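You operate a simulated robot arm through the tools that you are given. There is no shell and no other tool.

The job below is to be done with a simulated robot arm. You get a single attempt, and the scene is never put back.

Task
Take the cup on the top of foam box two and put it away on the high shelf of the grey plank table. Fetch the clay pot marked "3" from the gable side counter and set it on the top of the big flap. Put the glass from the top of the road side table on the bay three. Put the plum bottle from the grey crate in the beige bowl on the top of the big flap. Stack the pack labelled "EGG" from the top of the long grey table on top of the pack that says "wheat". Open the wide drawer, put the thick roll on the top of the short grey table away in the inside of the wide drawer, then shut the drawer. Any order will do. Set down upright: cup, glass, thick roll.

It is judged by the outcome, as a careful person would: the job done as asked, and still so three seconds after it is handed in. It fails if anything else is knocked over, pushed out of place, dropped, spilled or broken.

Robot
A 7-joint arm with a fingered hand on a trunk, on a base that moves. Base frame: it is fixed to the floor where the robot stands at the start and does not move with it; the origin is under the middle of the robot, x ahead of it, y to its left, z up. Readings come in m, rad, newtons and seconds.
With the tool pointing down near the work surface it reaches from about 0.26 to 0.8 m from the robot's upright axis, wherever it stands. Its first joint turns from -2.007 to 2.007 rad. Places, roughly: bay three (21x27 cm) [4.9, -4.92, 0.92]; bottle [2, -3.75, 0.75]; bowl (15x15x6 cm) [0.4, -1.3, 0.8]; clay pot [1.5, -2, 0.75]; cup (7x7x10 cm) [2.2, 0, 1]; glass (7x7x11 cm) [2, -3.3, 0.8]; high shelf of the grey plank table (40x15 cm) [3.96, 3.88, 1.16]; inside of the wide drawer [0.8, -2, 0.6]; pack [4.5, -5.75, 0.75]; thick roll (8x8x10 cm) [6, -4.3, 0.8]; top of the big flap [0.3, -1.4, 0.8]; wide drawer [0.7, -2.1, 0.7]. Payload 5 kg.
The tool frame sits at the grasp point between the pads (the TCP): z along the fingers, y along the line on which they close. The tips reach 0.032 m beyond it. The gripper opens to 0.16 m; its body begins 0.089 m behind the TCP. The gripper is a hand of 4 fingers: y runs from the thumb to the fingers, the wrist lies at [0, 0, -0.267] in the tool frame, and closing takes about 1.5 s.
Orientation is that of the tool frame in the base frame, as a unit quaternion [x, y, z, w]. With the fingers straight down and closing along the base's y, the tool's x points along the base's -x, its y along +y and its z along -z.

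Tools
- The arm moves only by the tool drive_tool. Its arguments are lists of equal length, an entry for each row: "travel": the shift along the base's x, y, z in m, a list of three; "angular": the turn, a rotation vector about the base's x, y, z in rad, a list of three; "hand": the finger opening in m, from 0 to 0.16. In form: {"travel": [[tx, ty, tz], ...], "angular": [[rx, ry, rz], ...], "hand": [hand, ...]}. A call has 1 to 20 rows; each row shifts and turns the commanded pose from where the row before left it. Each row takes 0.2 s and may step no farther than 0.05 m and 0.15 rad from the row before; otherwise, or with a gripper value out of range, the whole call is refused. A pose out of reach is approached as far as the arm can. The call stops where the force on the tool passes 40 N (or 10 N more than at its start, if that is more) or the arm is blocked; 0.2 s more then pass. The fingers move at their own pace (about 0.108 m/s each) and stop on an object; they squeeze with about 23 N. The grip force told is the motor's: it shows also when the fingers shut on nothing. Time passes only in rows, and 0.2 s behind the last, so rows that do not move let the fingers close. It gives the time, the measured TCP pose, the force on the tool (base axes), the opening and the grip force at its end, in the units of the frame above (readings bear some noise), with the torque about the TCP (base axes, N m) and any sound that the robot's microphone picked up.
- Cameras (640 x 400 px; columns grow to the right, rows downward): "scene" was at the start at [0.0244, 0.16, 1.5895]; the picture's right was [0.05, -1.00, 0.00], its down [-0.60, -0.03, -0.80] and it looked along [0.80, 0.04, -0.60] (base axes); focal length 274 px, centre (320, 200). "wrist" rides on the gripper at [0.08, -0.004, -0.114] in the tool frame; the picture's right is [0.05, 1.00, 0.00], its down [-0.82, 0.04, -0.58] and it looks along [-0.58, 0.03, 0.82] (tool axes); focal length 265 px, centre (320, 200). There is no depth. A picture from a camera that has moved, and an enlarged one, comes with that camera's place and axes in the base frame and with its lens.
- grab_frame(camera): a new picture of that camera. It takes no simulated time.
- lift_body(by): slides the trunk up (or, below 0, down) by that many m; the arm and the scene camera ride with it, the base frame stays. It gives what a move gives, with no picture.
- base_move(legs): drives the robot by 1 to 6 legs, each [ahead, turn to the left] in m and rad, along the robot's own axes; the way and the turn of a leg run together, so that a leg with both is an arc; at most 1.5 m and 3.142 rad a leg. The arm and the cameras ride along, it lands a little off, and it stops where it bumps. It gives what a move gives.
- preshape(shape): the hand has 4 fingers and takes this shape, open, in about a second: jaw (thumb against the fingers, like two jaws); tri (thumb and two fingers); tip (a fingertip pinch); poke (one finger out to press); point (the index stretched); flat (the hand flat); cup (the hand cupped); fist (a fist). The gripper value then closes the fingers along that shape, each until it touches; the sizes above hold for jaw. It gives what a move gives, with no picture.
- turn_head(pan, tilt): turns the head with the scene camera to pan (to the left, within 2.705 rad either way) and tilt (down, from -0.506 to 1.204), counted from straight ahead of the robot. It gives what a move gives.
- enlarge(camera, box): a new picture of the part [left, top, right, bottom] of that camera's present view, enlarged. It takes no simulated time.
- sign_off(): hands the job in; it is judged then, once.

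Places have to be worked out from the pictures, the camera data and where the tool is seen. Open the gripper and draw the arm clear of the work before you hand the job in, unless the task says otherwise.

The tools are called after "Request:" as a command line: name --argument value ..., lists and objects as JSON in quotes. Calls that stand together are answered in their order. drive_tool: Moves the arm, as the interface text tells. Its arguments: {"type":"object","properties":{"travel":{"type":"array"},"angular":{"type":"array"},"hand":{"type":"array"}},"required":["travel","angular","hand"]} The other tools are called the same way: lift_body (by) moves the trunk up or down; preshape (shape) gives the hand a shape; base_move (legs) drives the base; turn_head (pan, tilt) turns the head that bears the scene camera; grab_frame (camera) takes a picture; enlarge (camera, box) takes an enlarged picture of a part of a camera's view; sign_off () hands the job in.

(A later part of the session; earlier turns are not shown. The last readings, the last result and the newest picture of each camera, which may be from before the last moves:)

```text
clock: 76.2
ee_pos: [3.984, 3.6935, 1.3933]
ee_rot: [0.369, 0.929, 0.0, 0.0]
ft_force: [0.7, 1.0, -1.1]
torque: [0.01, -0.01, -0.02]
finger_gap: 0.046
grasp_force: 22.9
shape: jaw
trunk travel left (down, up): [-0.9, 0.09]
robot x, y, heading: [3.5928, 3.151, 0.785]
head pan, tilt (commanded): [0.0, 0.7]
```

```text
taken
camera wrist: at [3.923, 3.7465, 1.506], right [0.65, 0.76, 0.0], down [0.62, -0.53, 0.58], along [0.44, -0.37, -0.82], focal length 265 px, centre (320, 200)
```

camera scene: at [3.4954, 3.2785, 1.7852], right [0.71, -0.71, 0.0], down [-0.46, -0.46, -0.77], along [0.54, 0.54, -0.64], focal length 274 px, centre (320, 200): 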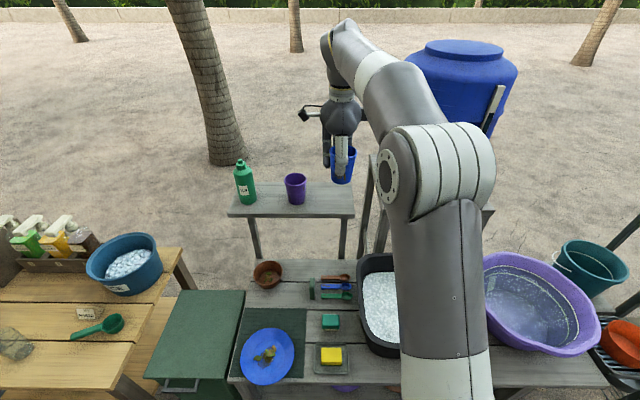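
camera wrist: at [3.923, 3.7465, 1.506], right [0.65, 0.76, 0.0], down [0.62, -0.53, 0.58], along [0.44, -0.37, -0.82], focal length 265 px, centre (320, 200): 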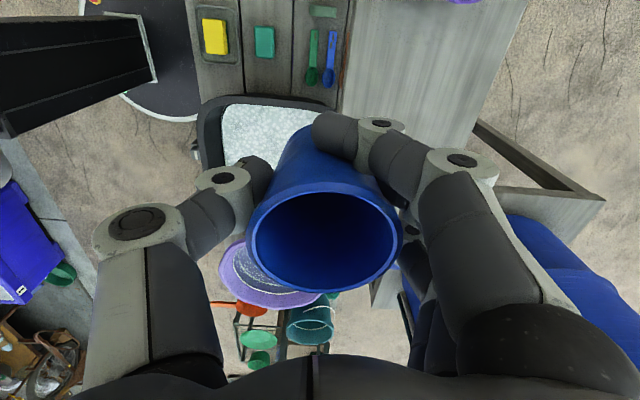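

The rotation succeeded and the cup is held steady. I'll move the remaining (0.08,0.095) over the spot.

Request:
drive_tool --travel '[[0.02, 0.0236, 0], [0.02, 0.0236, 0], [0.02, 0.0236, 0], [0.02, 0.0236, 0], [0, 0, 0]]' --angular '[[0, 0, 0], [0, 0, 0], [0, 0, 0], [0, 0, 0], [0, 0, 0]]' --hand '[0.03, 0.03, 0.03, 0.03, 0.03]'

Request:
grab_frame --camera "scene"

Request:
grab_frame --camera "wrist"

```text
clock: 77.5
ee_pos: [4.037, 3.7572, 1.3902]
ee_rot: [0.369, 0.929, 0.0, -0.001]
ft_force: [-0.1, 0.4, -1.1]
torque: [-0.02, -0.01, -0.02]
finger_gap: 0.0455
grasp_force: 23.1
shape: jaw
out of reach, approached as far as the arm can: row 3, 4
trunk travel left (down, up): [-0.9, 0.09]
robot x, y, heading: [3.5916, 3.1511, 0.781]
head pan, tilt (commanded): [0.0, 0.7]
```

```text
taken
camera scene: at [3.4967, 3.2802, 1.785], right [0.71, -0.71, 0.0], down [-0.46, -0.46, -0.76], along [0.54, 0.54, -0.64], focal length 274 px, centre (320, 200)
```

scene: 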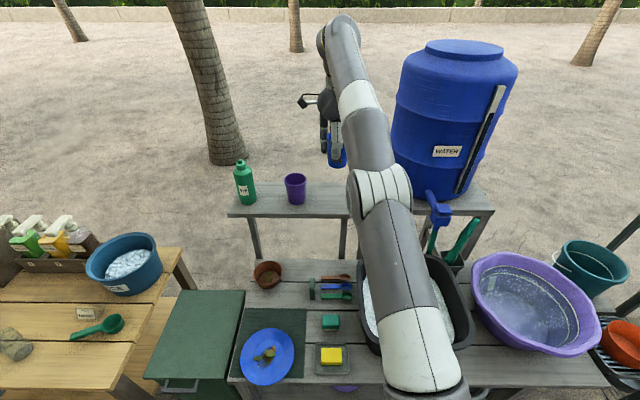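

```text
taken
camera wrist: at [3.9762, 3.8099, 1.5041], right [0.65, 0.76, 0.0], down [0.62, -0.53, 0.58], along [0.44, -0.37, -0.82], focal length 265 px, centre (320, 200)
```

wrist: 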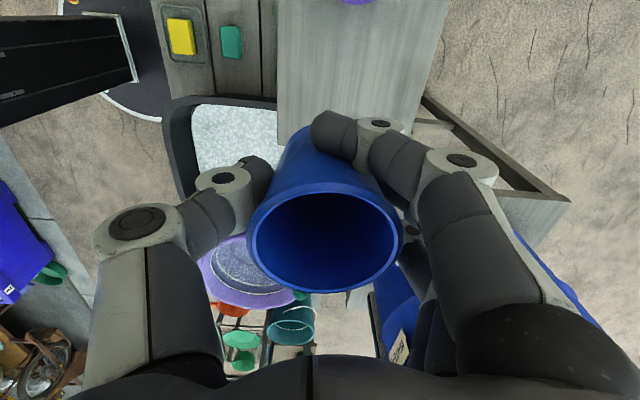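

The arm is at its reach limit about 4 cm short, so I'll nudge the base ahead 0.04 m, which puts the cup right over the spot.

Request:
base_move --legs '[[0.04, 0]]'

Request:
grab_frame --camera "scene"

Request:
grab_frame --camera "wrist"

```text
clock: 78.3
ee_pos: [4.0664, 3.786, 1.3889]
ee_rot: [0.368, 0.93, -0.001, -0.001]
ft_force: [1.2, 1.2, -1.1]
torque: [-0.05, 0.07, 0.0]
finger_gap: 0.0456
grasp_force: 23.2
shape: jaw
trunk travel left (down, up): [-0.9, 0.09]
robot x, y, heading: [3.6176, 3.1751, 0.784]
head pan, tilt (commanded): [0.0, 0.7]
```

```text
taken
camera scene: at [3.5264, 3.3095, 1.785], right [0.71, -0.71, 0.0], down [-0.46, -0.46, -0.76], along [0.54, 0.54, -0.65], focal length 274 px, centre (320, 200)
```

scene: 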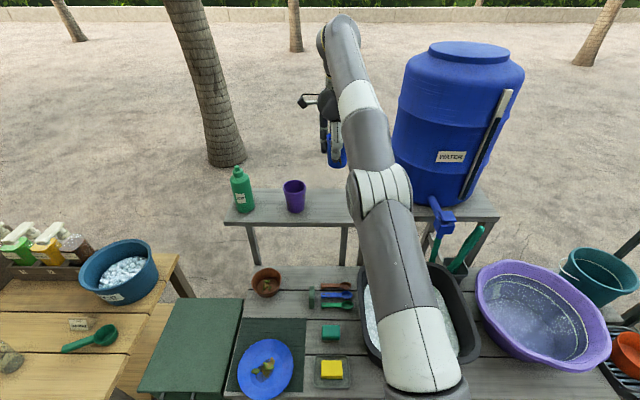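

```text
taken
camera wrist: at [4.0056, 3.8391, 1.5033], right [0.65, 0.76, 0.0], down [0.62, -0.53, 0.58], along [0.44, -0.38, -0.82], focal length 265 px, centre (320, 200)
```

wrist: 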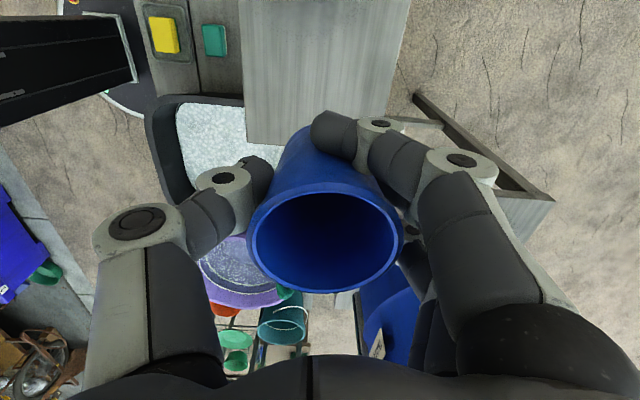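

The wrist view confirms the shelf's right end at about (4.05,3.66), so the cup is correctly over the free area. I'll lower the trunk 0.15 m, then finish with small steps.

Request:
lift_body --by -0.145

Request:
turn_head --pan 0.25 --tilt 0.6

Request:
enlarge --camera "scene" --box '[280, 100, 480, 240]'

Request:
grab_frame --camera "wrist"

```text
clock: 80.0
ee_pos: [4.064, 3.7843, 1.246]
ee_rot: [0.369, 0.929, 0.001, 0.0]
ft_force: [-0.6, 0.5, -1.1]
torque: [0.01, -0.02, -0.03]
finger_gap: 0.0456
grasp_force: 22.6
shape: jaw
trunk travel left (down, up): [-0.755, 0.235]
robot x, y, heading: [3.6192, 3.1791, 0.781]
head pan, tilt (commanded): [0.0, 0.7]
```

```text
clock: 80.8
ee_pos: [4.066, 3.7837, 1.247]
ee_rot: [0.37, 0.929, -0.001, -0.001]
ft_force: [-0.3, 0.4, -0.4]
torque: [0.02, -0.01, 0.02]
finger_gap: 0.0457
grasp_force: 23.3
shape: jaw
trunk travel left (down, up): [-0.755, 0.235]
robot x, y, heading: [3.6171, 3.1788, 0.78]
head pan, tilt (commanded): [0.25, 0.6]
```

```text
2.86 times, centred on (380, 170) of scene
camera zoom: at [3.5093, 3.323, 1.6487], right [0.86, -0.51, 0.0], down [-0.29, -0.49, -0.82], along [0.42, 0.71, -0.57], focal length 781 px, centre (149, 286)
```

zoom: 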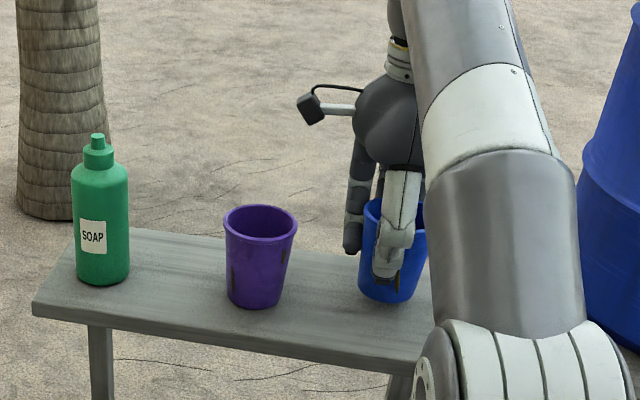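

```text
taken
camera wrist: at [4.0038, 3.8371, 1.3597], right [0.65, 0.76, 0.0], down [0.62, -0.53, 0.58], along [0.44, -0.37, -0.82], focal length 265 px, centre (320, 200)
```

wrist: 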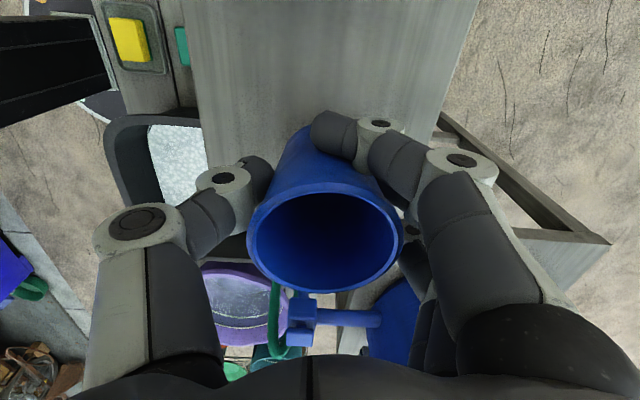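

The cup hovers about 2 cm above the shelf. I'll descend in small steps and watch the force.

Request:
drive_tool --travel '[[0, 0, -0.004], [0, 0, -0.004], [0, 0, -0.004], [0, 0, 0]]' --angular '[[0, 0, 0], [0, 0, 0], [0, 0, 0], [0, 0, 0]]' --hand '[0.03, 0.03, 0.03, 0.03]'

Request:
drive_tool --travel '[[0, 0, -0.003], [0, 0, -0.003], [0, 0, 0]]' --angular '[[0, 0, 0], [0, 0, 0], [0, 0, 0]]' --hand '[0.03, 0.03, 0.03]'

Request:
enlarge --camera "scene" --box '[340, 130, 440, 200]'

```text
clock: 81.8
ee_pos: [4.0639, 3.786, 1.2353]
ee_rot: [0.369, 0.929, 0.0, 0.0]
ft_force: [0.0, -0.2, -0.7]
torque: [-0.01, 0.0, 0.01]
finger_gap: 0.0455
grasp_force: 22.8
shape: jaw
trunk travel left (down, up): [-0.755, 0.235]
robot x, y, heading: [3.6188, 3.1771, 0.782]
head pan, tilt (commanded): [0.25, 0.6]
```

```text
clock: 82.6
ee_pos: [4.0653, 3.7842, 1.2303]
ee_rot: [0.368, 0.93, 0.001, 0.001]
ft_force: [-0.5, 1.5, 11.3]
torque: [0.15, -0.26, 0.07]
finger_gap: 0.0455
grasp_force: 22.9
shape: jaw
trunk travel left (down, up): [-0.755, 0.235]
robot x, y, heading: [3.6227, 3.1802, 0.783]
head pan, tilt (commanded): [0.25, 0.6]
```

```text
5.71 times, centred on (390, 165) of scene
camera zoom: at [3.5082, 3.3223, 1.6489], right [0.86, -0.51, 0.0], down [-0.29, -0.49, -0.83], along [0.42, 0.71, -0.56], focal length 1563 px, centre (-80, 400)
```

zoom: 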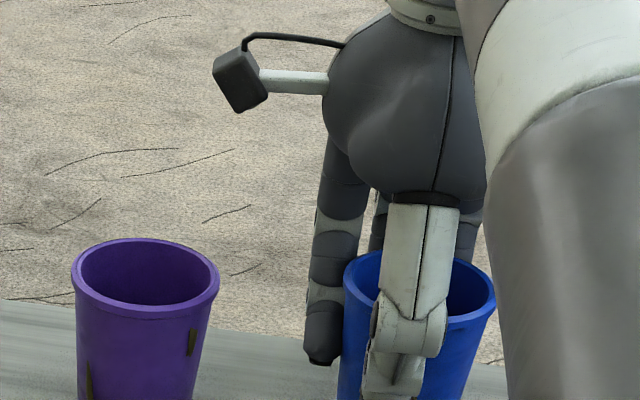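

Contact is confirmed at 11 N with TCP z=1.230. I'll ease off slightly, then open the fingers.

Request:
drive_tool --travel '[[0, 0, 0.0015], [0, 0, 0], [0, 0, 0], [0, 0, 0], [0, 0, 0], [0, 0, 0]]' --angular '[[0, 0, 0], [0, 0, 0], [0, 0, 0], [0, 0, 0], [0, 0, 0], [0, 0, 0]]' --hand '[0.03, 0.06, 0.08, 0.1, 0.11, 0.11]'

Request:
grab_frame --camera "wrist"

```text
clock: 84.0
ee_pos: [4.0644, 3.7839, 1.2296]
ee_rot: [0.368, 0.93, 0.0, 0.0]
ft_force: [0.7, -0.1, -0.1]
torque: [0.0, -0.01, 0.03]
finger_gap: 0.1096
grasp_force: 0.0
shape: jaw
trunk travel left (down, up): [-0.755, 0.235]
robot x, y, heading: [3.6176, 3.1788, 0.784]
head pan, tilt (commanded): [0.25, 0.6]
```

```text
taken
camera wrist: at [4.0038, 3.8372, 1.3437], right [0.65, 0.76, 0.0], down [0.62, -0.53, 0.58], along [0.44, -0.37, -0.82], focal length 265 px, centre (320, 200)
```

wrist: 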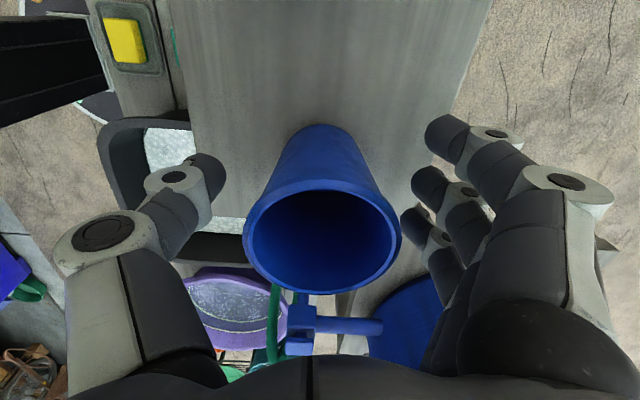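

The cup stands free. I'll open fully and raise the trunk straight up.

Request:
drive_tool --travel '[[0, 0, 0], [0, 0, 0], [0, 0, 0]]' --angular '[[0, 0, 0], [0, 0, 0], [0, 0, 0]]' --hand '[0.13, 0.15, 0.15]'

Request:
lift_body --by 0.2

Request:
grab_frame --camera "scene"

Request:
grab_frame --camera "wrist"

```text
clock: 84.8
ee_pos: [4.0655, 3.7851, 1.2297]
ee_rot: [0.369, 0.93, 0.0, 0.001]
ft_force: [-0.1, 1.0, 0.9]
torque: [-0.02, -0.02, -0.01]
finger_gap: 0.1498
grasp_force: 0.1
shape: jaw
trunk travel left (down, up): [-0.755, 0.235]
robot x, y, heading: [3.619, 3.1755, 0.779]
head pan, tilt (commanded): [0.25, 0.6]
```

```text
clock: 87.0
ee_pos: [4.0648, 3.7861, 1.4298]
ee_rot: [0.369, 0.93, -0.001, 0.0]
ft_force: [-0.1, -0.1, 0.2]
torque: [0.02, -0.01, 0.0]
finger_gap: 0.1499
grasp_force: 0.0
shape: jaw
trunk travel left (down, up): [-0.955, 0.035]
robot x, y, heading: [3.6197, 3.176, 0.781]
head pan, tilt (commanded): [0.25, 0.6]
```

```text
taken
camera scene: at [3.5093, 3.3232, 1.8487], right [0.86, -0.51, 0.0], down [-0.29, -0.49, -0.82], along [0.42, 0.71, -0.57], focal length 274 px, centre (320, 200)
```

scene: 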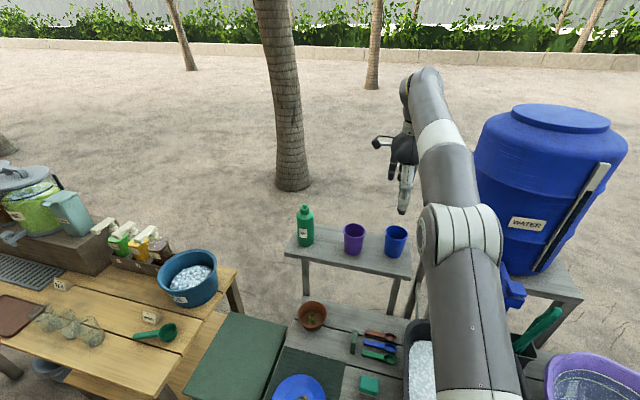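

```text
taken
camera wrist: at [4.0038, 3.8373, 1.5437], right [0.65, 0.76, 0.0], down [0.62, -0.53, 0.58], along [0.44, -0.37, -0.82], focal length 265 px, centre (320, 200)
```

wrist: 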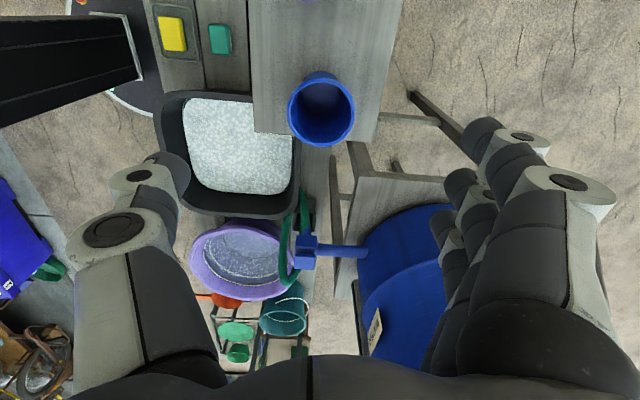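

The cup stands upright on the high shelf with nothing disturbed. I'll retract the arm, then back out the way I came.

Request:
drive_tool --travel '[[-0.0128, -0.0278, 0], [-0.0128, -0.0278, 0], [-0.0128, -0.0278, 0], [-0.0128, -0.0278, 0], [-0.0128, -0.0278, 0], [-0.0128, -0.0278, 0], [-0.0128, -0.0278, 0], [-0.0128, -0.0278, 0], [-0.0128, -0.0278, 0], [-0.0128, -0.0278, 0], [-0.0128, -0.0278, 0], [0, 0, 0]]' --angular '[[0, 0, 0.14], [0, 0, 0.14], [0, 0, 0.14], [0, 0, 0.14], [0, 0, 0.14], [0, 0, 0.14], [0, 0, 0.14], [0, 0, 0.14], [0, 0, 0.14], [0, 0, 0.14], [0, 0, 0.14], [0, 0, 0]]' --hand '[0.15, 0.15, 0.15, 0.15, 0.15, 0.15, 0.15, 0.15, 0.15, 0.15, 0.15, 0.15]'

Request:
base_move --legs '[[-0.28, 0], [0, -0.477], [-1.15, 0]]'

Request:
turn_head --pan 0.6 --tilt 0.4

Request:
grab_frame --camera "scene"

```text
clock: 89.6
ee_pos: [3.925, 3.4799, 1.4305]
ee_rot: [-0.384, 0.923, -0.001, -0.001]
ft_force: [-0.3, -0.1, -0.4]
torque: [-0.05, 0.0, -0.03]
finger_gap: 0.15
grasp_force: 0.0
shape: jaw
trunk travel left (down, up): [-0.955, 0.035]
robot x, y, heading: [3.6182, 3.1814, 0.779]
head pan, tilt (commanded): [0.25, 0.6]
```

```text
clock: 98.4
ee_pos: [2.7307, 2.7589, 1.4312]
ee_rot: [-0.143, 0.99, 0.0, 0.0]
ft_force: [-1.2, -0.2, -0.1]
torque: [0.04, -0.02, -0.02]
finger_gap: 0.1497
grasp_force: 0.1
shape: jaw
trunk travel left (down, up): [-0.955, 0.035]
robot x, y, heading: [2.321, 2.6375, 0.291]
head pan, tilt (commanded): [0.25, 0.6]
```

```text
clock: 99.2
ee_pos: [2.7333, 2.7587, 1.4309]
ee_rot: [-0.143, 0.99, 0.0, 0.001]
ft_force: [0.4, 0.4, 0.6]
torque: [0.03, -0.01, 0.01]
finger_gap: 0.1499
grasp_force: 0.0
shape: jaw
trunk travel left (down, up): [-0.955, 0.035]
robot x, y, heading: [2.32, 2.6428, 0.289]
head pan, tilt (commanded): [0.6, 0.4]
```

```text
taken
camera scene: at [2.2749, 2.8462, 1.867], right [0.78, -0.63, 0.0], down [-0.25, -0.3, -0.92], along [0.58, 0.71, -0.39], focal length 274 px, centre (320, 200)
```

scene: 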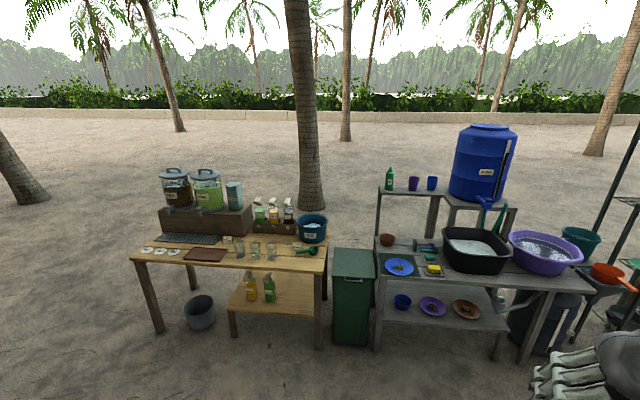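

The table is intact. I'll reverse through the gap back to the open paving near (1.2,0).

Request:
base_move --legs '[[0, 0.68], [-0.9, 0], [0, 0.3], [-1.0, 0], [-1.0, 0]]'

Request:
turn_head --pan -2.0 --tilt 0.4

Request:
grab_frame --camera "scene"

```text
clock: 116.3
ee_pos: [1.3451, 0.3974, 1.4312]
ee_rot: [-0.589, 0.808, 0.0, -0.001]
ft_force: [0.7, 0.7, -0.5]
torque: [0.02, -0.02, -0.02]
finger_gap: 0.1497
grasp_force: 0.1
shape: jaw
trunk travel left (down, up): [-0.955, 0.035]
robot x, y, heading: [1.207, -0.0061, 1.265]
head pan, tilt (commanded): [0.6, 0.4]
```

```text
clock: 118.7
ee_pos: [1.3468, 0.3972, 1.4312]
ee_rot: [-0.589, 0.808, 0.0, 0.0]
ft_force: [0.6, -0.9, 0.3]
torque: [0.02, -0.01, 0.03]
finger_gap: 0.1498
grasp_force: 0.0
shape: jaw
trunk travel left (down, up): [-0.955, 0.035]
robot x, y, heading: [1.2083, -0.0075, 1.255]
head pan, tilt (commanded): [-2.0, 0.4]
```

```text
taken
camera scene: at [1.1094, -0.0795, 1.867], right [-0.68, -0.74, 0.0], down [-0.29, 0.26, -0.92], along [0.68, -0.62, -0.39], focal length 274 px, centre (320, 200)
```

scene: 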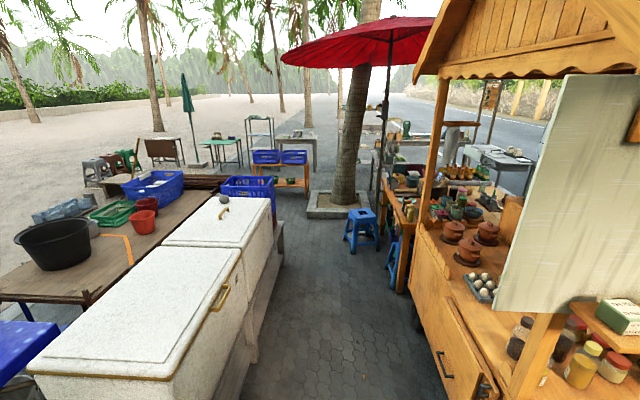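

I now see the lane beside the cart and the clay pots on the gable-side counter. I'll zoom in there.

Request:
enlarge --camera "scene" --box '[400, 180, 560, 320]'

Request:
enlarge --camera "scene" --box '[360, 90, 560, 230]'

Request:
enlarge --camera "scene" --box '[190, 100, 390, 230]'

```text
2.86 times, centred on (480, 250) of scene
camera zoom: at [1.1094, -0.0795, 1.867], right [-0.68, -0.74, 0.0], down [-0.29, 0.26, -0.92], along [0.68, -0.62, -0.39], focal length 781 px, centre (-137, 57)
```

zoom: 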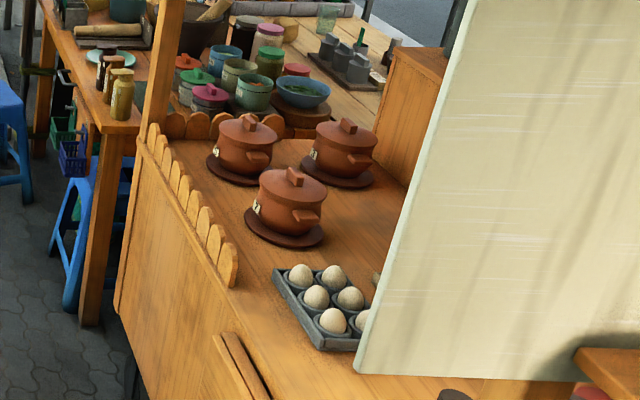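

```text
2.86 times, centred on (460, 160) of scene
camera zoom: at [1.1094, -0.0795, 1.867], right [-0.68, -0.74, 0.0], down [-0.29, 0.26, -0.92], along [0.68, -0.62, -0.39], focal length 781 px, centre (-80, 314)
```

zoom: 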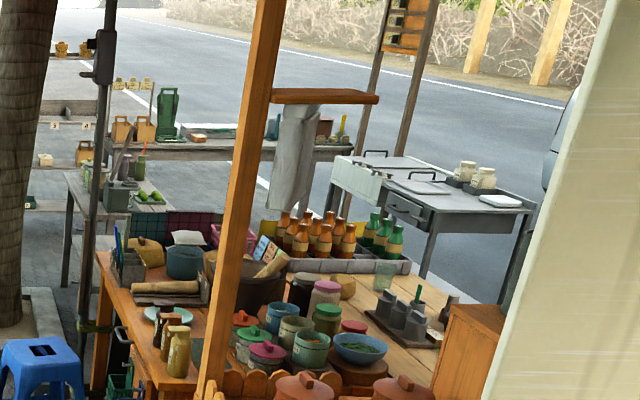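

```text
3.08 times, centred on (290, 165) of scene
camera zoom: at [1.1094, -0.0795, 1.867], right [-0.68, -0.74, 0.0], down [-0.29, 0.26, -0.92], along [0.68, -0.62, -0.39], focal length 842 px, centre (412, 308)
```

zoom: 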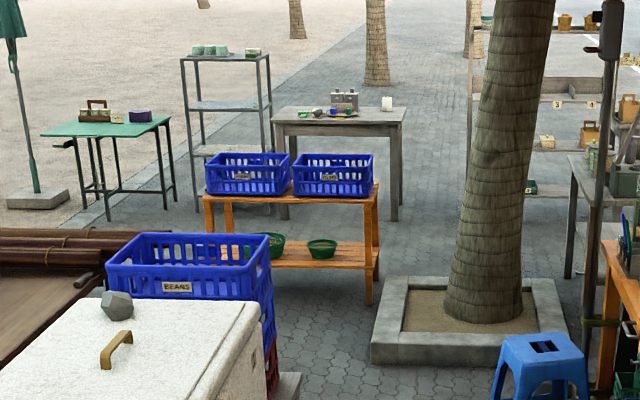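

The three pots carry yellow tags. I'll zoom in further to read the numbers.

Request:
enlarge --camera "scene" --box '[445, 215, 500, 270]'

Request:
enlarge --camera "scene" --box '[455, 125, 505, 160]'

```text
7.27 times, centred on (472, 242) of scene
camera zoom: at [1.1094, -0.0795, 1.867], right [-0.68, -0.74, 0.0], down [-0.29, 0.26, -0.92], along [0.68, -0.62, -0.39], focal length 1989 px, centre (-789, -109)
```

zoom: 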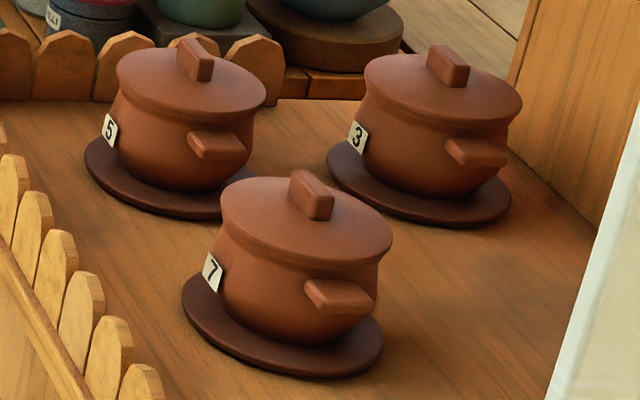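

```text
11.43 times, centred on (480, 142) of scene
camera zoom: at [1.1094, -0.0795, 1.867], right [-0.68, -0.74, 0.0], down [-0.29, 0.26, -0.92], along [0.68, -0.62, -0.39], focal length 3126 px, centre (-1509, 857)
```

zoom: 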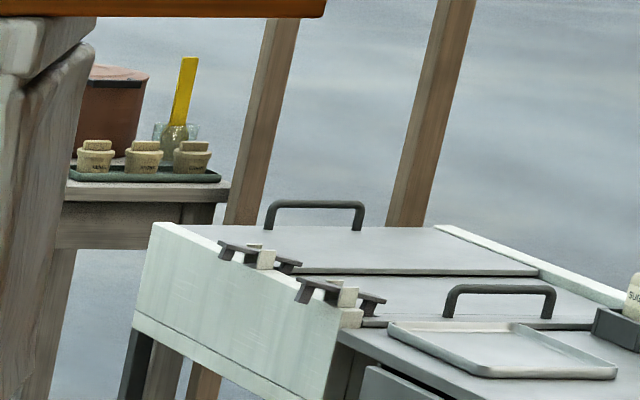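

Pot "3" is the inner one by the wooden block, at about (1.56,-2.2). I'll drive into the lane on the gable side of the cart for a better look.

Request:
base_move --legs '[[0, -2.2], [1.3, 0], [0, -0.8]]'

Request:
turn_head --pan -0.4 --tilt 0.6

Request:
grab_frame --camera "scene"

```text
clock: 132.5
ee_pos: [1.9202, -1.475, 1.4305]
ee_rot: [0.761, 0.648, 0.0, 0.0]
ft_force: [0.5, -0.5, 0.0]
torque: [0.03, 0.0, -0.04]
finger_gap: 0.1501
grasp_force: 0.1
shape: jaw
trunk travel left (down, up): [-0.955, 0.035]
robot x, y, heading: [1.9937, -1.0559, -1.728]
head pan, tilt (commanded): [-2.0, 0.4]
```

```text
clock: 134.2
ee_pos: [1.9201, -1.4745, 1.4312]
ee_rot: [0.761, 0.649, 0.0, 0.0]
ft_force: [0.7, 0.7, -0.1]
torque: [-0.01, 0.0, 0.01]
finger_gap: 0.1502
grasp_force: 0.0
shape: jaw
trunk travel left (down, up): [-0.955, 0.035]
robot x, y, heading: [1.9889, -1.0561, -1.733]
head pan, tilt (commanded): [-0.4, 0.6]
```

```text
taken
camera scene: at [2.1072, -1.0956, 1.8488], right [-0.85, 0.53, 0.0], down [0.3, 0.48, -0.83], along [-0.44, -0.7, -0.56], focal length 274 px, centre (320, 200)
```

scene: 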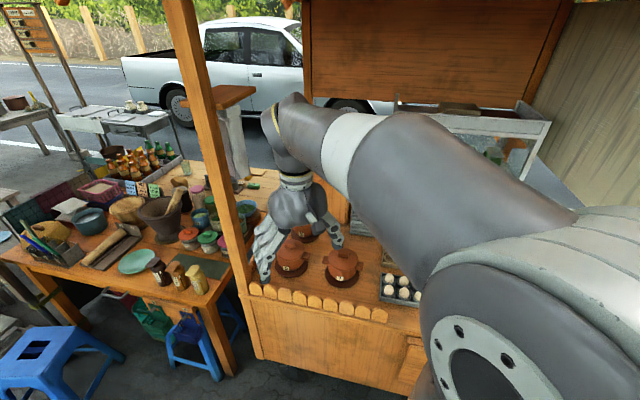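

The arm hides the pots, so I'll swing it to my right, still outside the cart, to clear the view.

Request:
drive_tool --travel '[[-0.03, 0.03, 0], [-0.03, 0.03, 0], [-0.03, 0.03, 0], [-0.03, 0.03, 0], [-0.03, 0.03, 0], [-0.03, 0.03, 0], [-0.03, 0.03, 0], [-0.03, 0.03, 0], [-0.03, 0.03, 0], [-0.03, 0.03, 0]]' --angular '[[0, 0, -0.1], [0, 0, -0.1], [0, 0, -0.1], [0, 0, -0.1], [0, 0, -0.1], [0, 0, -0.1], [0, 0, -0.1], [0, 0, -0.1], [0, 0, -0.1], [0, 0, -0.1]]' --hand '[0.15, 0.15, 0.15, 0.15, 0.15, 0.15, 0.15, 0.15, 0.15, 0.15]'

Request:
turn_head --pan -0.15 --tilt 0.6

Request:
grab_frame --camera "scene"

```text
clock: 136.4
ee_pos: [1.6105, -1.1813, 1.4134]
ee_rot: [0.979, 0.204, 0.0, 0.0]
ft_force: [-1.1, 0.1, 0.8]
torque: [-0.03, -0.02, -0.01]
finger_gap: 0.1502
grasp_force: 0.1
shape: jaw
out of reach, approached as far as the arm can: row 3, 4, 5
trunk travel left (down, up): [-0.955, 0.035]
robot x, y, heading: [1.9921, -1.0552, -1.73]
head pan, tilt (commanded): [-0.4, 0.6]
```

```text
clock: 137.2
ee_pos: [1.6135, -1.1836, 1.4149]
ee_rot: [0.979, 0.204, 0.0, 0.0]
ft_force: [-0.2, -0.9, -0.7]
torque: [-0.02, -0.04, -0.01]
finger_gap: 0.1501
grasp_force: 0.1
shape: jaw
trunk travel left (down, up): [-0.955, 0.035]
robot x, y, heading: [1.9893, -1.0586, -1.729]
head pan, tilt (commanded): [-0.15, 0.6]
```

```text
taken
camera scene: at [2.1268, -1.1047, 1.8488], right [-0.95, 0.31, 0.0], down [0.17, 0.54, -0.83], along [-0.25, -0.79, -0.56], focal length 274 px, centre (320, 200)
```

scene: 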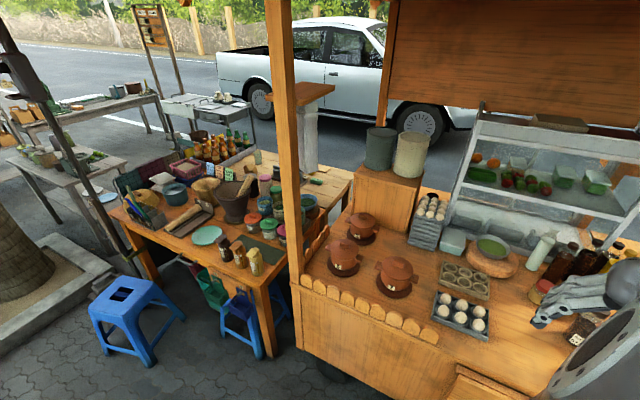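

I now have a clear view of the gable-side counter. I'll zoom in on the pots and on the crate area behind.

Request:
enlarge --camera "scene" --box '[295, 170, 455, 340]'

Request:
enlarge --camera "scene" --box '[100, 110, 300, 290]'

```text
2.35 times, centred on (375, 255) of scene
camera zoom: at [2.1268, -1.1047, 1.8488], right [-0.95, 0.31, 0.0], down [0.17, 0.54, -0.83], along [-0.25, -0.79, -0.56], focal length 644 px, centre (191, 71)
```

zoom: 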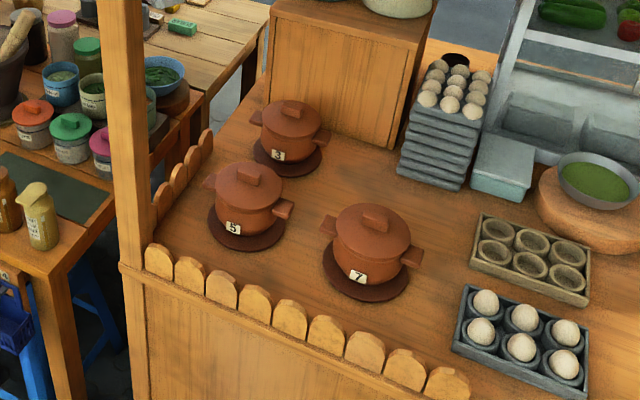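

```text
2.22 times, centred on (200, 200) of scene
camera zoom: at [2.1268, -1.1047, 1.8488], right [-0.95, 0.31, 0.0], down [0.17, 0.54, -0.83], along [-0.25, -0.79, -0.56], focal length 608 px, centre (587, 200)
```

zoom: 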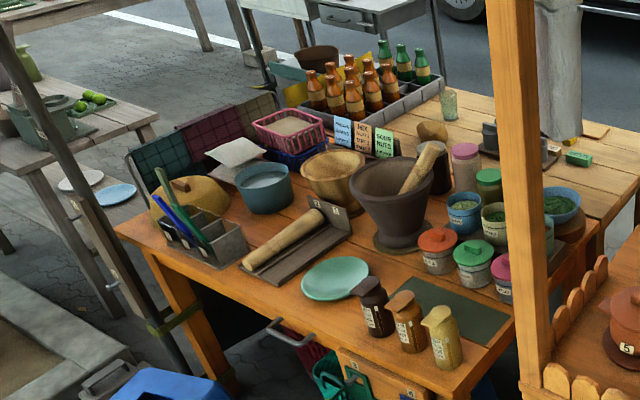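

I'll zoom in further on pot 3 to measure its lid and body diameter.

Request:
enlarge --camera "scene" --box '[335, 200, 390, 250]'

```text
8.00 times, centred on (362, 225) of scene
camera zoom: at [2.1268, -1.1047, 1.8488], right [-0.95, 0.31, 0.0], down [0.17, 0.54, -0.83], along [-0.25, -0.79, -0.56], focal length 2188 px, centre (-20, 0)
```

zoom: 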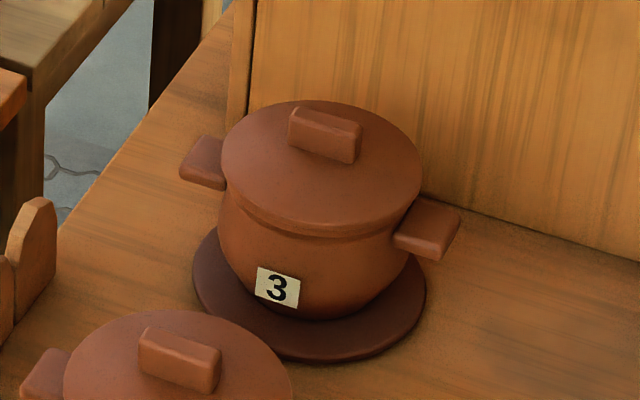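

The lid is about 0.136 m across, so it fits the 0.16 m opening if I close along the depth direction and avoid the side lugs. Before going close I'll check the roof overhang and umbrella height.

Request:
turn_head --pan -0.4 --tilt -0.4

Request:
grab_frame --camera "scene"

```text
clock: 138.4
ee_pos: [1.6132, -1.183, 1.4153]
ee_rot: [0.979, 0.204, 0.0, -0.001]
ft_force: [-0.6, 0.3, 0.0]
torque: [0.01, -0.01, 0.03]
finger_gap: 0.1502
grasp_force: 0.1
shape: jaw
trunk travel left (down, up): [-0.955, 0.035]
robot x, y, heading: [1.9919, -1.0559, -1.729]
head pan, tilt (commanded): [-0.4, -0.4]
```

```text
taken
camera scene: at [2.1152, -1.0827, 1.937], right [-0.85, 0.53, 0.0], down [-0.21, -0.33, -0.92], along [-0.49, -0.78, 0.39], focal length 274 px, centre (320, 200)
```

scene: 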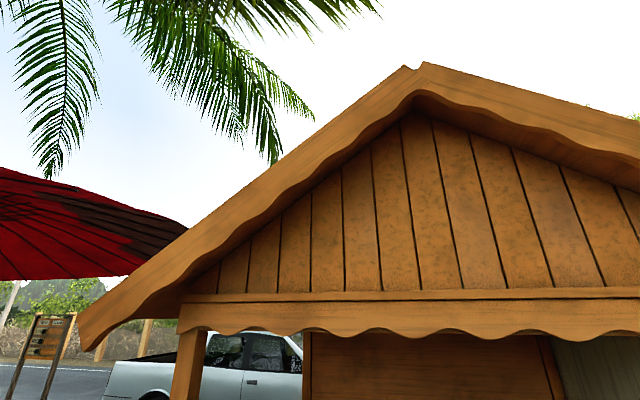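

The roof beam bottom is at about z=1.90, so the trunk must stay low near the cart. I'll lower it and drive up to the gable counter, facing it squarely.

Request:
lift_body --by -0.175

Request:
base_move --legs '[[0, 0.3], [0.42, 0], [0, -0.926]]'

Request:
turn_head --pan 0.0 --tilt 0.6

Request:
grab_frame --camera "scene"

```text
clock: 140.4
ee_pos: [1.6127, -1.1831, 1.2402]
ee_rot: [0.979, 0.205, 0.0, 0.0]
ft_force: [-1.1, -0.3, -0.1]
torque: [0.04, 0.0, 0.02]
finger_gap: 0.1499
grasp_force: 0.0
shape: jaw
trunk travel left (down, up): [-0.78, 0.21]
robot x, y, heading: [1.9934, -1.059, -1.732]
head pan, tilt (commanded): [-0.4, -0.4]
```

```text
clock: 146.3
ee_pos: [1.67, -1.3567, 1.2391]
ee_rot: [0.995, -0.104, 0.001, 0.0]
ft_force: [0.4, 0.0, 0.4]
torque: [-0.01, -0.01, -0.03]
finger_gap: 0.1503
grasp_force: 0.2
shape: jaw
trunk travel left (down, up): [-0.78, 0.21]
robot x, y, heading: [2.0539, -1.4723, -2.351]
head pan, tilt (commanded): [-0.4, -0.4]
```

```text
clock: 147.6
ee_pos: [1.6692, -1.3569, 1.2394]
ee_rot: [0.995, -0.104, 0.0, 0.0]
ft_force: [-0.3, 0.0, 0.3]
torque: [-0.01, 0.0, 0.01]
finger_gap: 0.1503
grasp_force: 0.0
shape: jaw
trunk travel left (down, up): [-0.78, 0.21]
robot x, y, heading: [2.0526, -1.4715, -2.354]
head pan, tilt (commanded): [0.0, 0.6]
```

```text
taken
camera scene: at [2.1428, -1.6026, 1.6739], right [-0.71, 0.7, 0.0], down [0.4, 0.4, -0.83], along [-0.58, -0.59, -0.56], focal length 274 px, centre (320, 200)
```

scene: 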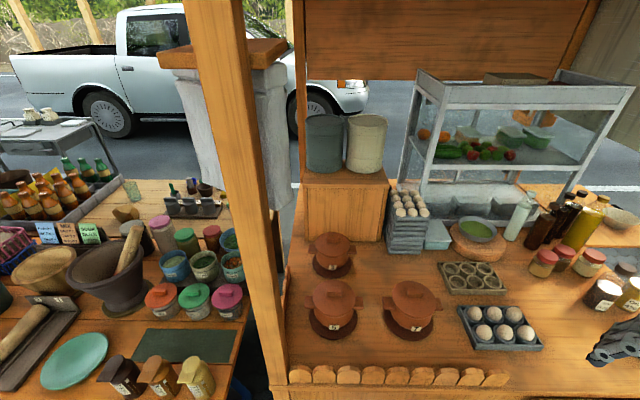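

I'm squared up about 0.41 m outside the fence line. I'll zoom in on pot 3 to fix its position from this view.

Request:
enlarge --camera "scene" --box '[270, 200, 430, 390]'

Request:
enlarge --camera "scene" --box '[300, 220, 370, 290]'

```text
2.11 times, centred on (350, 295) of scene
camera zoom: at [2.1428, -1.6026, 1.6739], right [-0.71, 0.7, 0.0], down [0.4, 0.4, -0.83], along [-0.58, -0.59, -0.56], focal length 576 px, centre (257, 0)
```

zoom: 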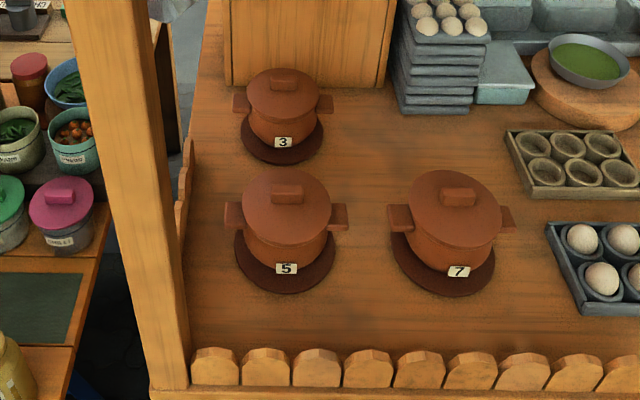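

```text
5.71 times, centred on (335, 255) of scene
camera zoom: at [2.1428, -1.6026, 1.6739], right [-0.71, 0.7, 0.0], down [0.4, 0.4, -0.83], along [-0.58, -0.59, -0.56], focal length 1563 px, centre (234, -114)
```

zoom: 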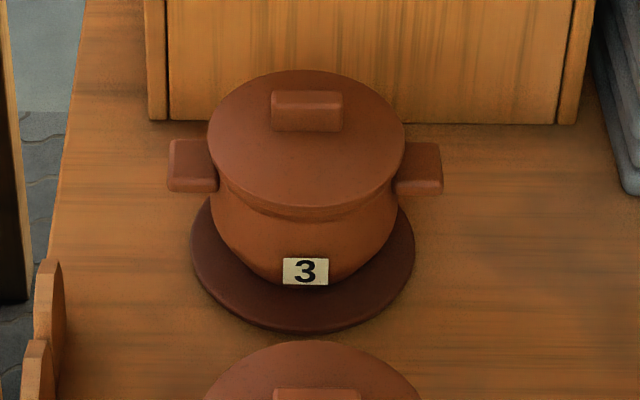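

From three views, pot 3's axis is at about (1.554,-2.123), with its lid rim at z≈0.93 and the counter at z≈0.80. I'll creep 4 cm closer and turn the hand in the safe space outside, so it will close along the depth direction.

Request:
base_move --legs '[[0.045, 0]]'

Request:
drive_tool --travel '[[0.0, -0.02, 0], [0.0, -0.02, 0], [0.0, -0.02, 0], [0.0, -0.02, 0], [0.0, -0.02, 0], [0.0, -0.02, 0], [0.0, -0.02, 0], [0.0, -0.02, 0], [0, 0, 0]]' --angular '[[0, 0, 0.1426], [0, 0, 0.1426], [0, 0, 0.1426], [0, 0, 0.1426], [0, 0, 0.1426], [0, 0, 0.1426], [0, 0, 0.1426], [0, 0, 0.1426], [0, 0, 0]]' --hand '[0.16, 0.16, 0.16, 0.16, 0.16, 0.16, 0.16, 0.16, 0.16]'

```text
clock: 148.5
ee_pos: [1.6359, -1.3903, 1.2387]
ee_rot: [0.995, -0.104, 0.001, -0.001]
ft_force: [-1.0, 0.2, 0.1]
torque: [0.04, -0.04, 0.01]
finger_gap: 0.15
grasp_force: 0.1
shape: jaw
trunk travel left (down, up): [-0.78, 0.21]
robot x, y, heading: [2.0254, -1.5058, -2.355]
head pan, tilt (commanded): [0.0, 0.6]
```

```text
clock: 150.5
ee_pos: [1.6381, -1.5469, 1.2409]
ee_rot: [0.893, 0.45, 0.0, 0.0]
ft_force: [0.1, 0.4, 0.2]
torque: [0.0, -0.03, 0.01]
finger_gap: 0.16
grasp_force: 0.0
shape: jaw
trunk travel left (down, up): [-0.78, 0.21]
robot x, y, heading: [2.0239, -1.5035, -2.352]
head pan, tilt (commanded): [0.0, 0.6]
```

The turn works without limits so far. I'll continue the remaining 1.42 rad while moving in above the counter's front part.

Request:
drive_tool --travel '[[0.0024, -0.0256, 0], [0.0024, -0.0256, 0], [0.0024, -0.0256, 0], [0.0024, -0.0256, 0], [0.0024, -0.0256, 0], [0.0024, -0.0256, 0], [0.0024, -0.0256, 0], [0.0024, -0.0256, 0], [0.0024, -0.0256, 0], [0.0024, -0.0256, 0], [0, 0, 0]]' --angular '[[0, 0, 0.1425], [0, 0, 0.1425], [0, 0, 0.1425], [0, 0, 0.1425], [0, 0, 0.1425], [0, 0, 0.1425], [0, 0, 0.1425], [0, 0, 0.1425], [0, 0, 0.1425], [0, 0, 0.1425], [0, 0, 0]]' --hand '[0.16, 0.16, 0.16, 0.16, 0.16, 0.16, 0.16, 0.16, 0.16, 0.16, 0.16]'

Request:
grab_frame --camera "wrist"

Request:
grab_frame --camera "scene"

```text
clock: 152.9
ee_pos: [1.7358, -1.8953, 1.1614]
ee_rot: [0.389, 0.921, -0.006, -0.009]
ft_force: [-0.4, -0.6, 0.9]
torque: [-0.04, 0.0, 0.0]
finger_gap: 0.1596
grasp_force: 0.1
shape: jaw
out of reach, approached as far as the arm can: row 5, 6, 7, 8, 9, 10
trunk travel left (down, up): [-0.78, 0.21]
robot x, y, heading: [2.0205, -1.5071, -2.354]
head pan, tilt (commanded): [0.0, 0.6]
```

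```text
taken
camera wrist: at [1.6795, -1.8396, 1.2759], right [0.68, 0.73, -0.01], down [0.61, -0.55, 0.57], along [0.41, -0.39, -0.82], focal length 265 px, centre (320, 200)
```

wrist: 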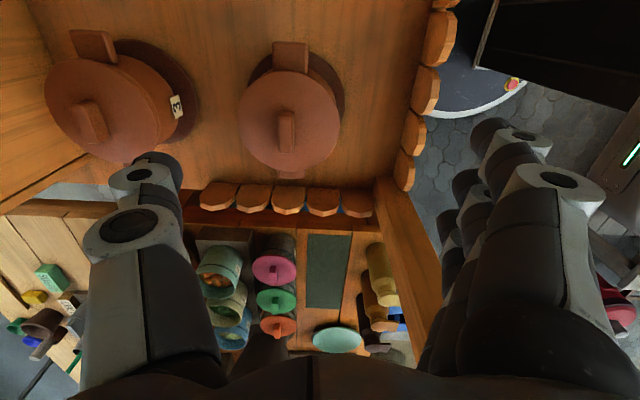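

```text
taken
camera scene: at [2.1116, -1.6344, 1.6738], right [-0.71, 0.7, 0.0], down [0.4, 0.4, -0.83], along [-0.58, -0.59, -0.56], focal length 274 px, centre (320, 200)
```

scene: 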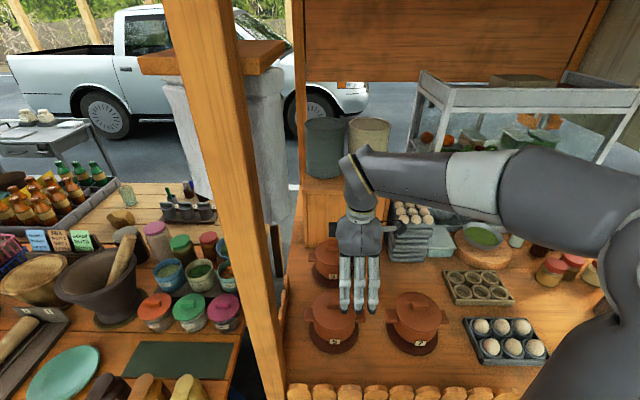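

The hand now has the right yaw, and the wrist view puts pot 3 at (1.558,-2.119), which agrees. I'll move in over it at this height.

Request:
drive_tool --travel '[[-0.03, -0.038, 0], [-0.03, -0.038, 0], [-0.03, -0.038, 0], [-0.03, -0.038, 0], [-0.03, -0.038, 0], [-0.03, -0.036, 0], [0, 0, 0]]' --angular '[[0, 0, 0], [0, 0, 0], [0, 0, 0], [0, 0, 0], [0, 0, 0], [0, 0, 0], [0, 0, 0]]' --hand '[0.16, 0.16, 0.16, 0.16, 0.16, 0.16, 0.16]'

Request:
grab_frame --camera "wrist"

Request:
grab_frame --camera "scene"

```text
clock: 154.5
ee_pos: [1.7428, -1.8997, 1.1586]
ee_rot: [0.385, 0.923, -0.002, -0.003]
ft_force: [0.2, 0.6, -0.3]
torque: [0.0, -0.03, 0.04]
finger_gap: 0.1599
grasp_force: 0.1
shape: jaw
out of reach, approached as far as the arm can: row 1, 2, 3, 4, 5, 6
trunk travel left (down, up): [-0.78, 0.21]
robot x, y, heading: [2.0225, -1.5016, -2.351]
head pan, tilt (commanded): [0.0, 0.6]
```

```text
taken
camera wrist: at [1.6836, -1.8451, 1.2722], right [0.67, 0.74, -0.01], down [0.61, -0.55, 0.57], along [0.42, -0.39, -0.82], focal length 265 px, centre (320, 200)
```

wrist: 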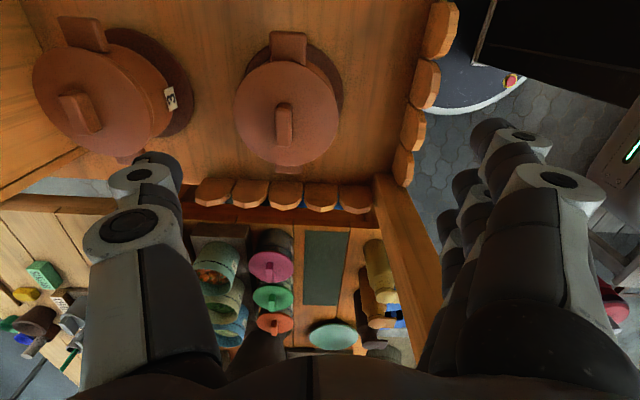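

```text
taken
camera scene: at [2.1112, -1.6347, 1.6738], right [-0.71, 0.7, 0.0], down [0.4, 0.4, -0.83], along [-0.58, -0.59, -0.56], focal length 274 px, centre (320, 200)
```

scene: 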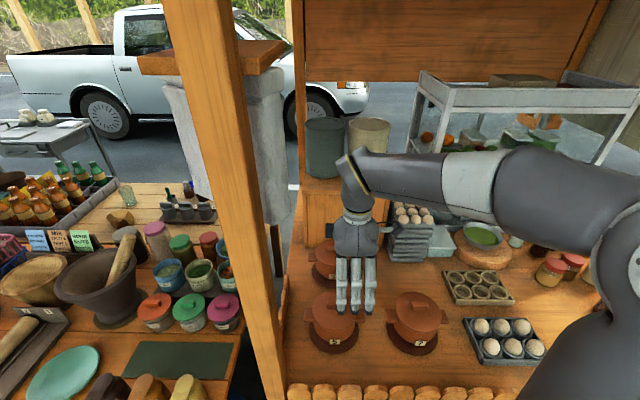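

The arm has hit a joint limit with that yaw. I'll turn the hand back by about 0.55 rad, since 1.0 rad from default still clears the pot's lugs, and try again.

Request:
drive_tool --travel '[[0, 0, 0], [0, 0, 0], [0, 0, 0], [0, 0, 0], [0, 0, 0], [0, 0, 0]]' --angular '[[0, 0, -0.139], [0, 0, -0.139], [0, 0, -0.139], [0, 0, -0.139], [0, 0, 0], [0, 0, 0]]' --hand '[0.16, 0.16, 0.16, 0.16, 0.16, 0.16]'

Request:
grab_frame --camera "scene"

```text
clock: 155.9
ee_pos: [1.7422, -1.8978, 1.1578]
ee_rot: [0.621, 0.784, -0.001, 0.0]
ft_force: [-0.7, -0.3, -0.1]
torque: [0.01, -0.01, 0.01]
finger_gap: 0.1596
grasp_force: 0.1
shape: jaw
trunk travel left (down, up): [-0.78, 0.21]
robot x, y, heading: [2.0203, -1.5013, -2.353]
head pan, tilt (commanded): [0.0, 0.6]
```

```text
taken
camera scene: at [2.1112, -1.6348, 1.6738], right [-0.71, 0.7, 0.0], down [0.4, 0.4, -0.83], along [-0.58, -0.59, -0.56], focal length 274 px, centre (320, 200)
```

scene: 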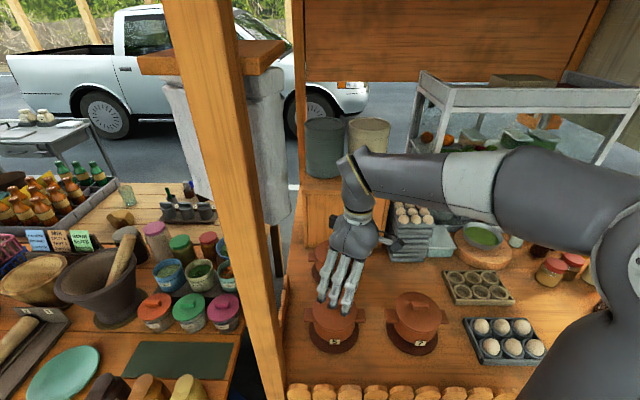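

The hand turned back freely. Now I'll try moving in over pot 3 again at this height.

Request:
drive_tool --travel '[[-0.031, -0.0375, 0], [-0.031, -0.0375, 0], [-0.031, -0.0375, 0], [0, 0, 0]]' --angular '[[0, 0, 0], [0, 0, 0], [0, 0, 0], [0, 0, 0]]' --hand '[0.16, 0.16, 0.16, 0.16]'

Request:
grab_frame --camera "scene"

```text
clock: 156.9
ee_pos: [1.7001, -1.8911, 1.1859]
ee_rot: [0.621, 0.784, 0.0, -0.001]
ft_force: [0.2, -0.6, 0.3]
torque: [-0.03, 0.01, 0.03]
finger_gap: 0.1601
grasp_force: 0.0
shape: jaw
out of reach, approached as far as the arm can: row 1, 2, 3
trunk travel left (down, up): [-0.78, 0.21]
robot x, y, heading: [2.0187, -1.5028, -2.354]
head pan, tilt (commanded): [0.0, 0.6]
```

```text
taken
camera scene: at [2.1114, -1.6349, 1.6738], right [-0.71, 0.7, 0.0], down [0.4, 0.4, -0.83], along [-0.58, -0.59, -0.56], focal length 274 px, centre (320, 200)
```

scene: 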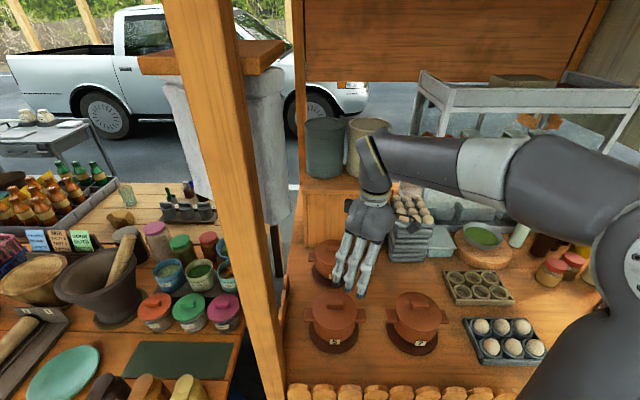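

The arm is trapped in an elbow-out posture. I'll unwind the yaw in place, staying above the pots, and watch how the posture changes.

Request:
drive_tool --travel '[[0, 0, 0], [0, 0, 0], [0, 0, 0], [0, 0, 0], [0, 0, 0], [0, 0, 0], [0, 0, 0], [0, 0, 0], [0, 0, 0], [0, 0, 0], [0, 0, 0]]' --angular '[[0, 0, -0.145], [0, 0, -0.145], [0, 0, -0.145], [0, 0, -0.145], [0, 0, -0.145], [0, 0, -0.145], [0, 0, -0.145], [0, 0, -0.145], [0, 0, -0.145], [0, 0, -0.145], [0, 0, 0]]' --hand '[0.16, 0.16, 0.16, 0.16, 0.16, 0.16, 0.16, 0.16, 0.16, 0.16, 0.16]'

Request:
grab_frame --camera "scene"

```text
clock: 159.3
ee_pos: [1.7033, -1.8925, 1.1867]
ee_rot: [0.985, 0.173, 0.001, 0.0]
ft_force: [-0.3, -0.8, 0.3]
torque: [0.01, 0.0, -0.01]
finger_gap: 0.1598
grasp_force: 0.0
shape: jaw
trunk travel left (down, up): [-0.78, 0.21]
robot x, y, heading: [2.0205, -1.504, -2.351]
head pan, tilt (commanded): [0.0, 0.6]
```

```text
taken
camera scene: at [2.1112, -1.6348, 1.6738], right [-0.71, 0.7, 0.0], down [0.4, 0.4, -0.83], along [-0.58, -0.59, -0.56], focal length 274 px, centre (320, 200)
```

scene: 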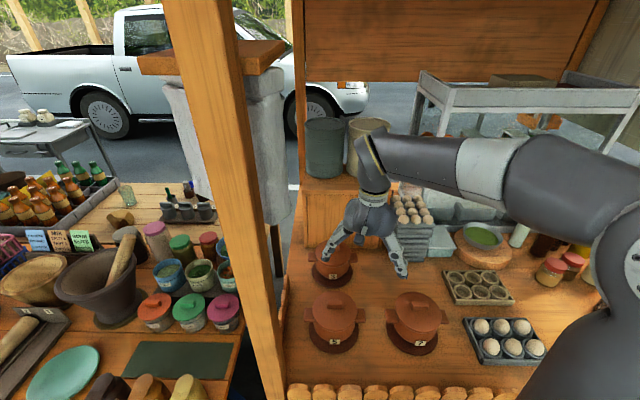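

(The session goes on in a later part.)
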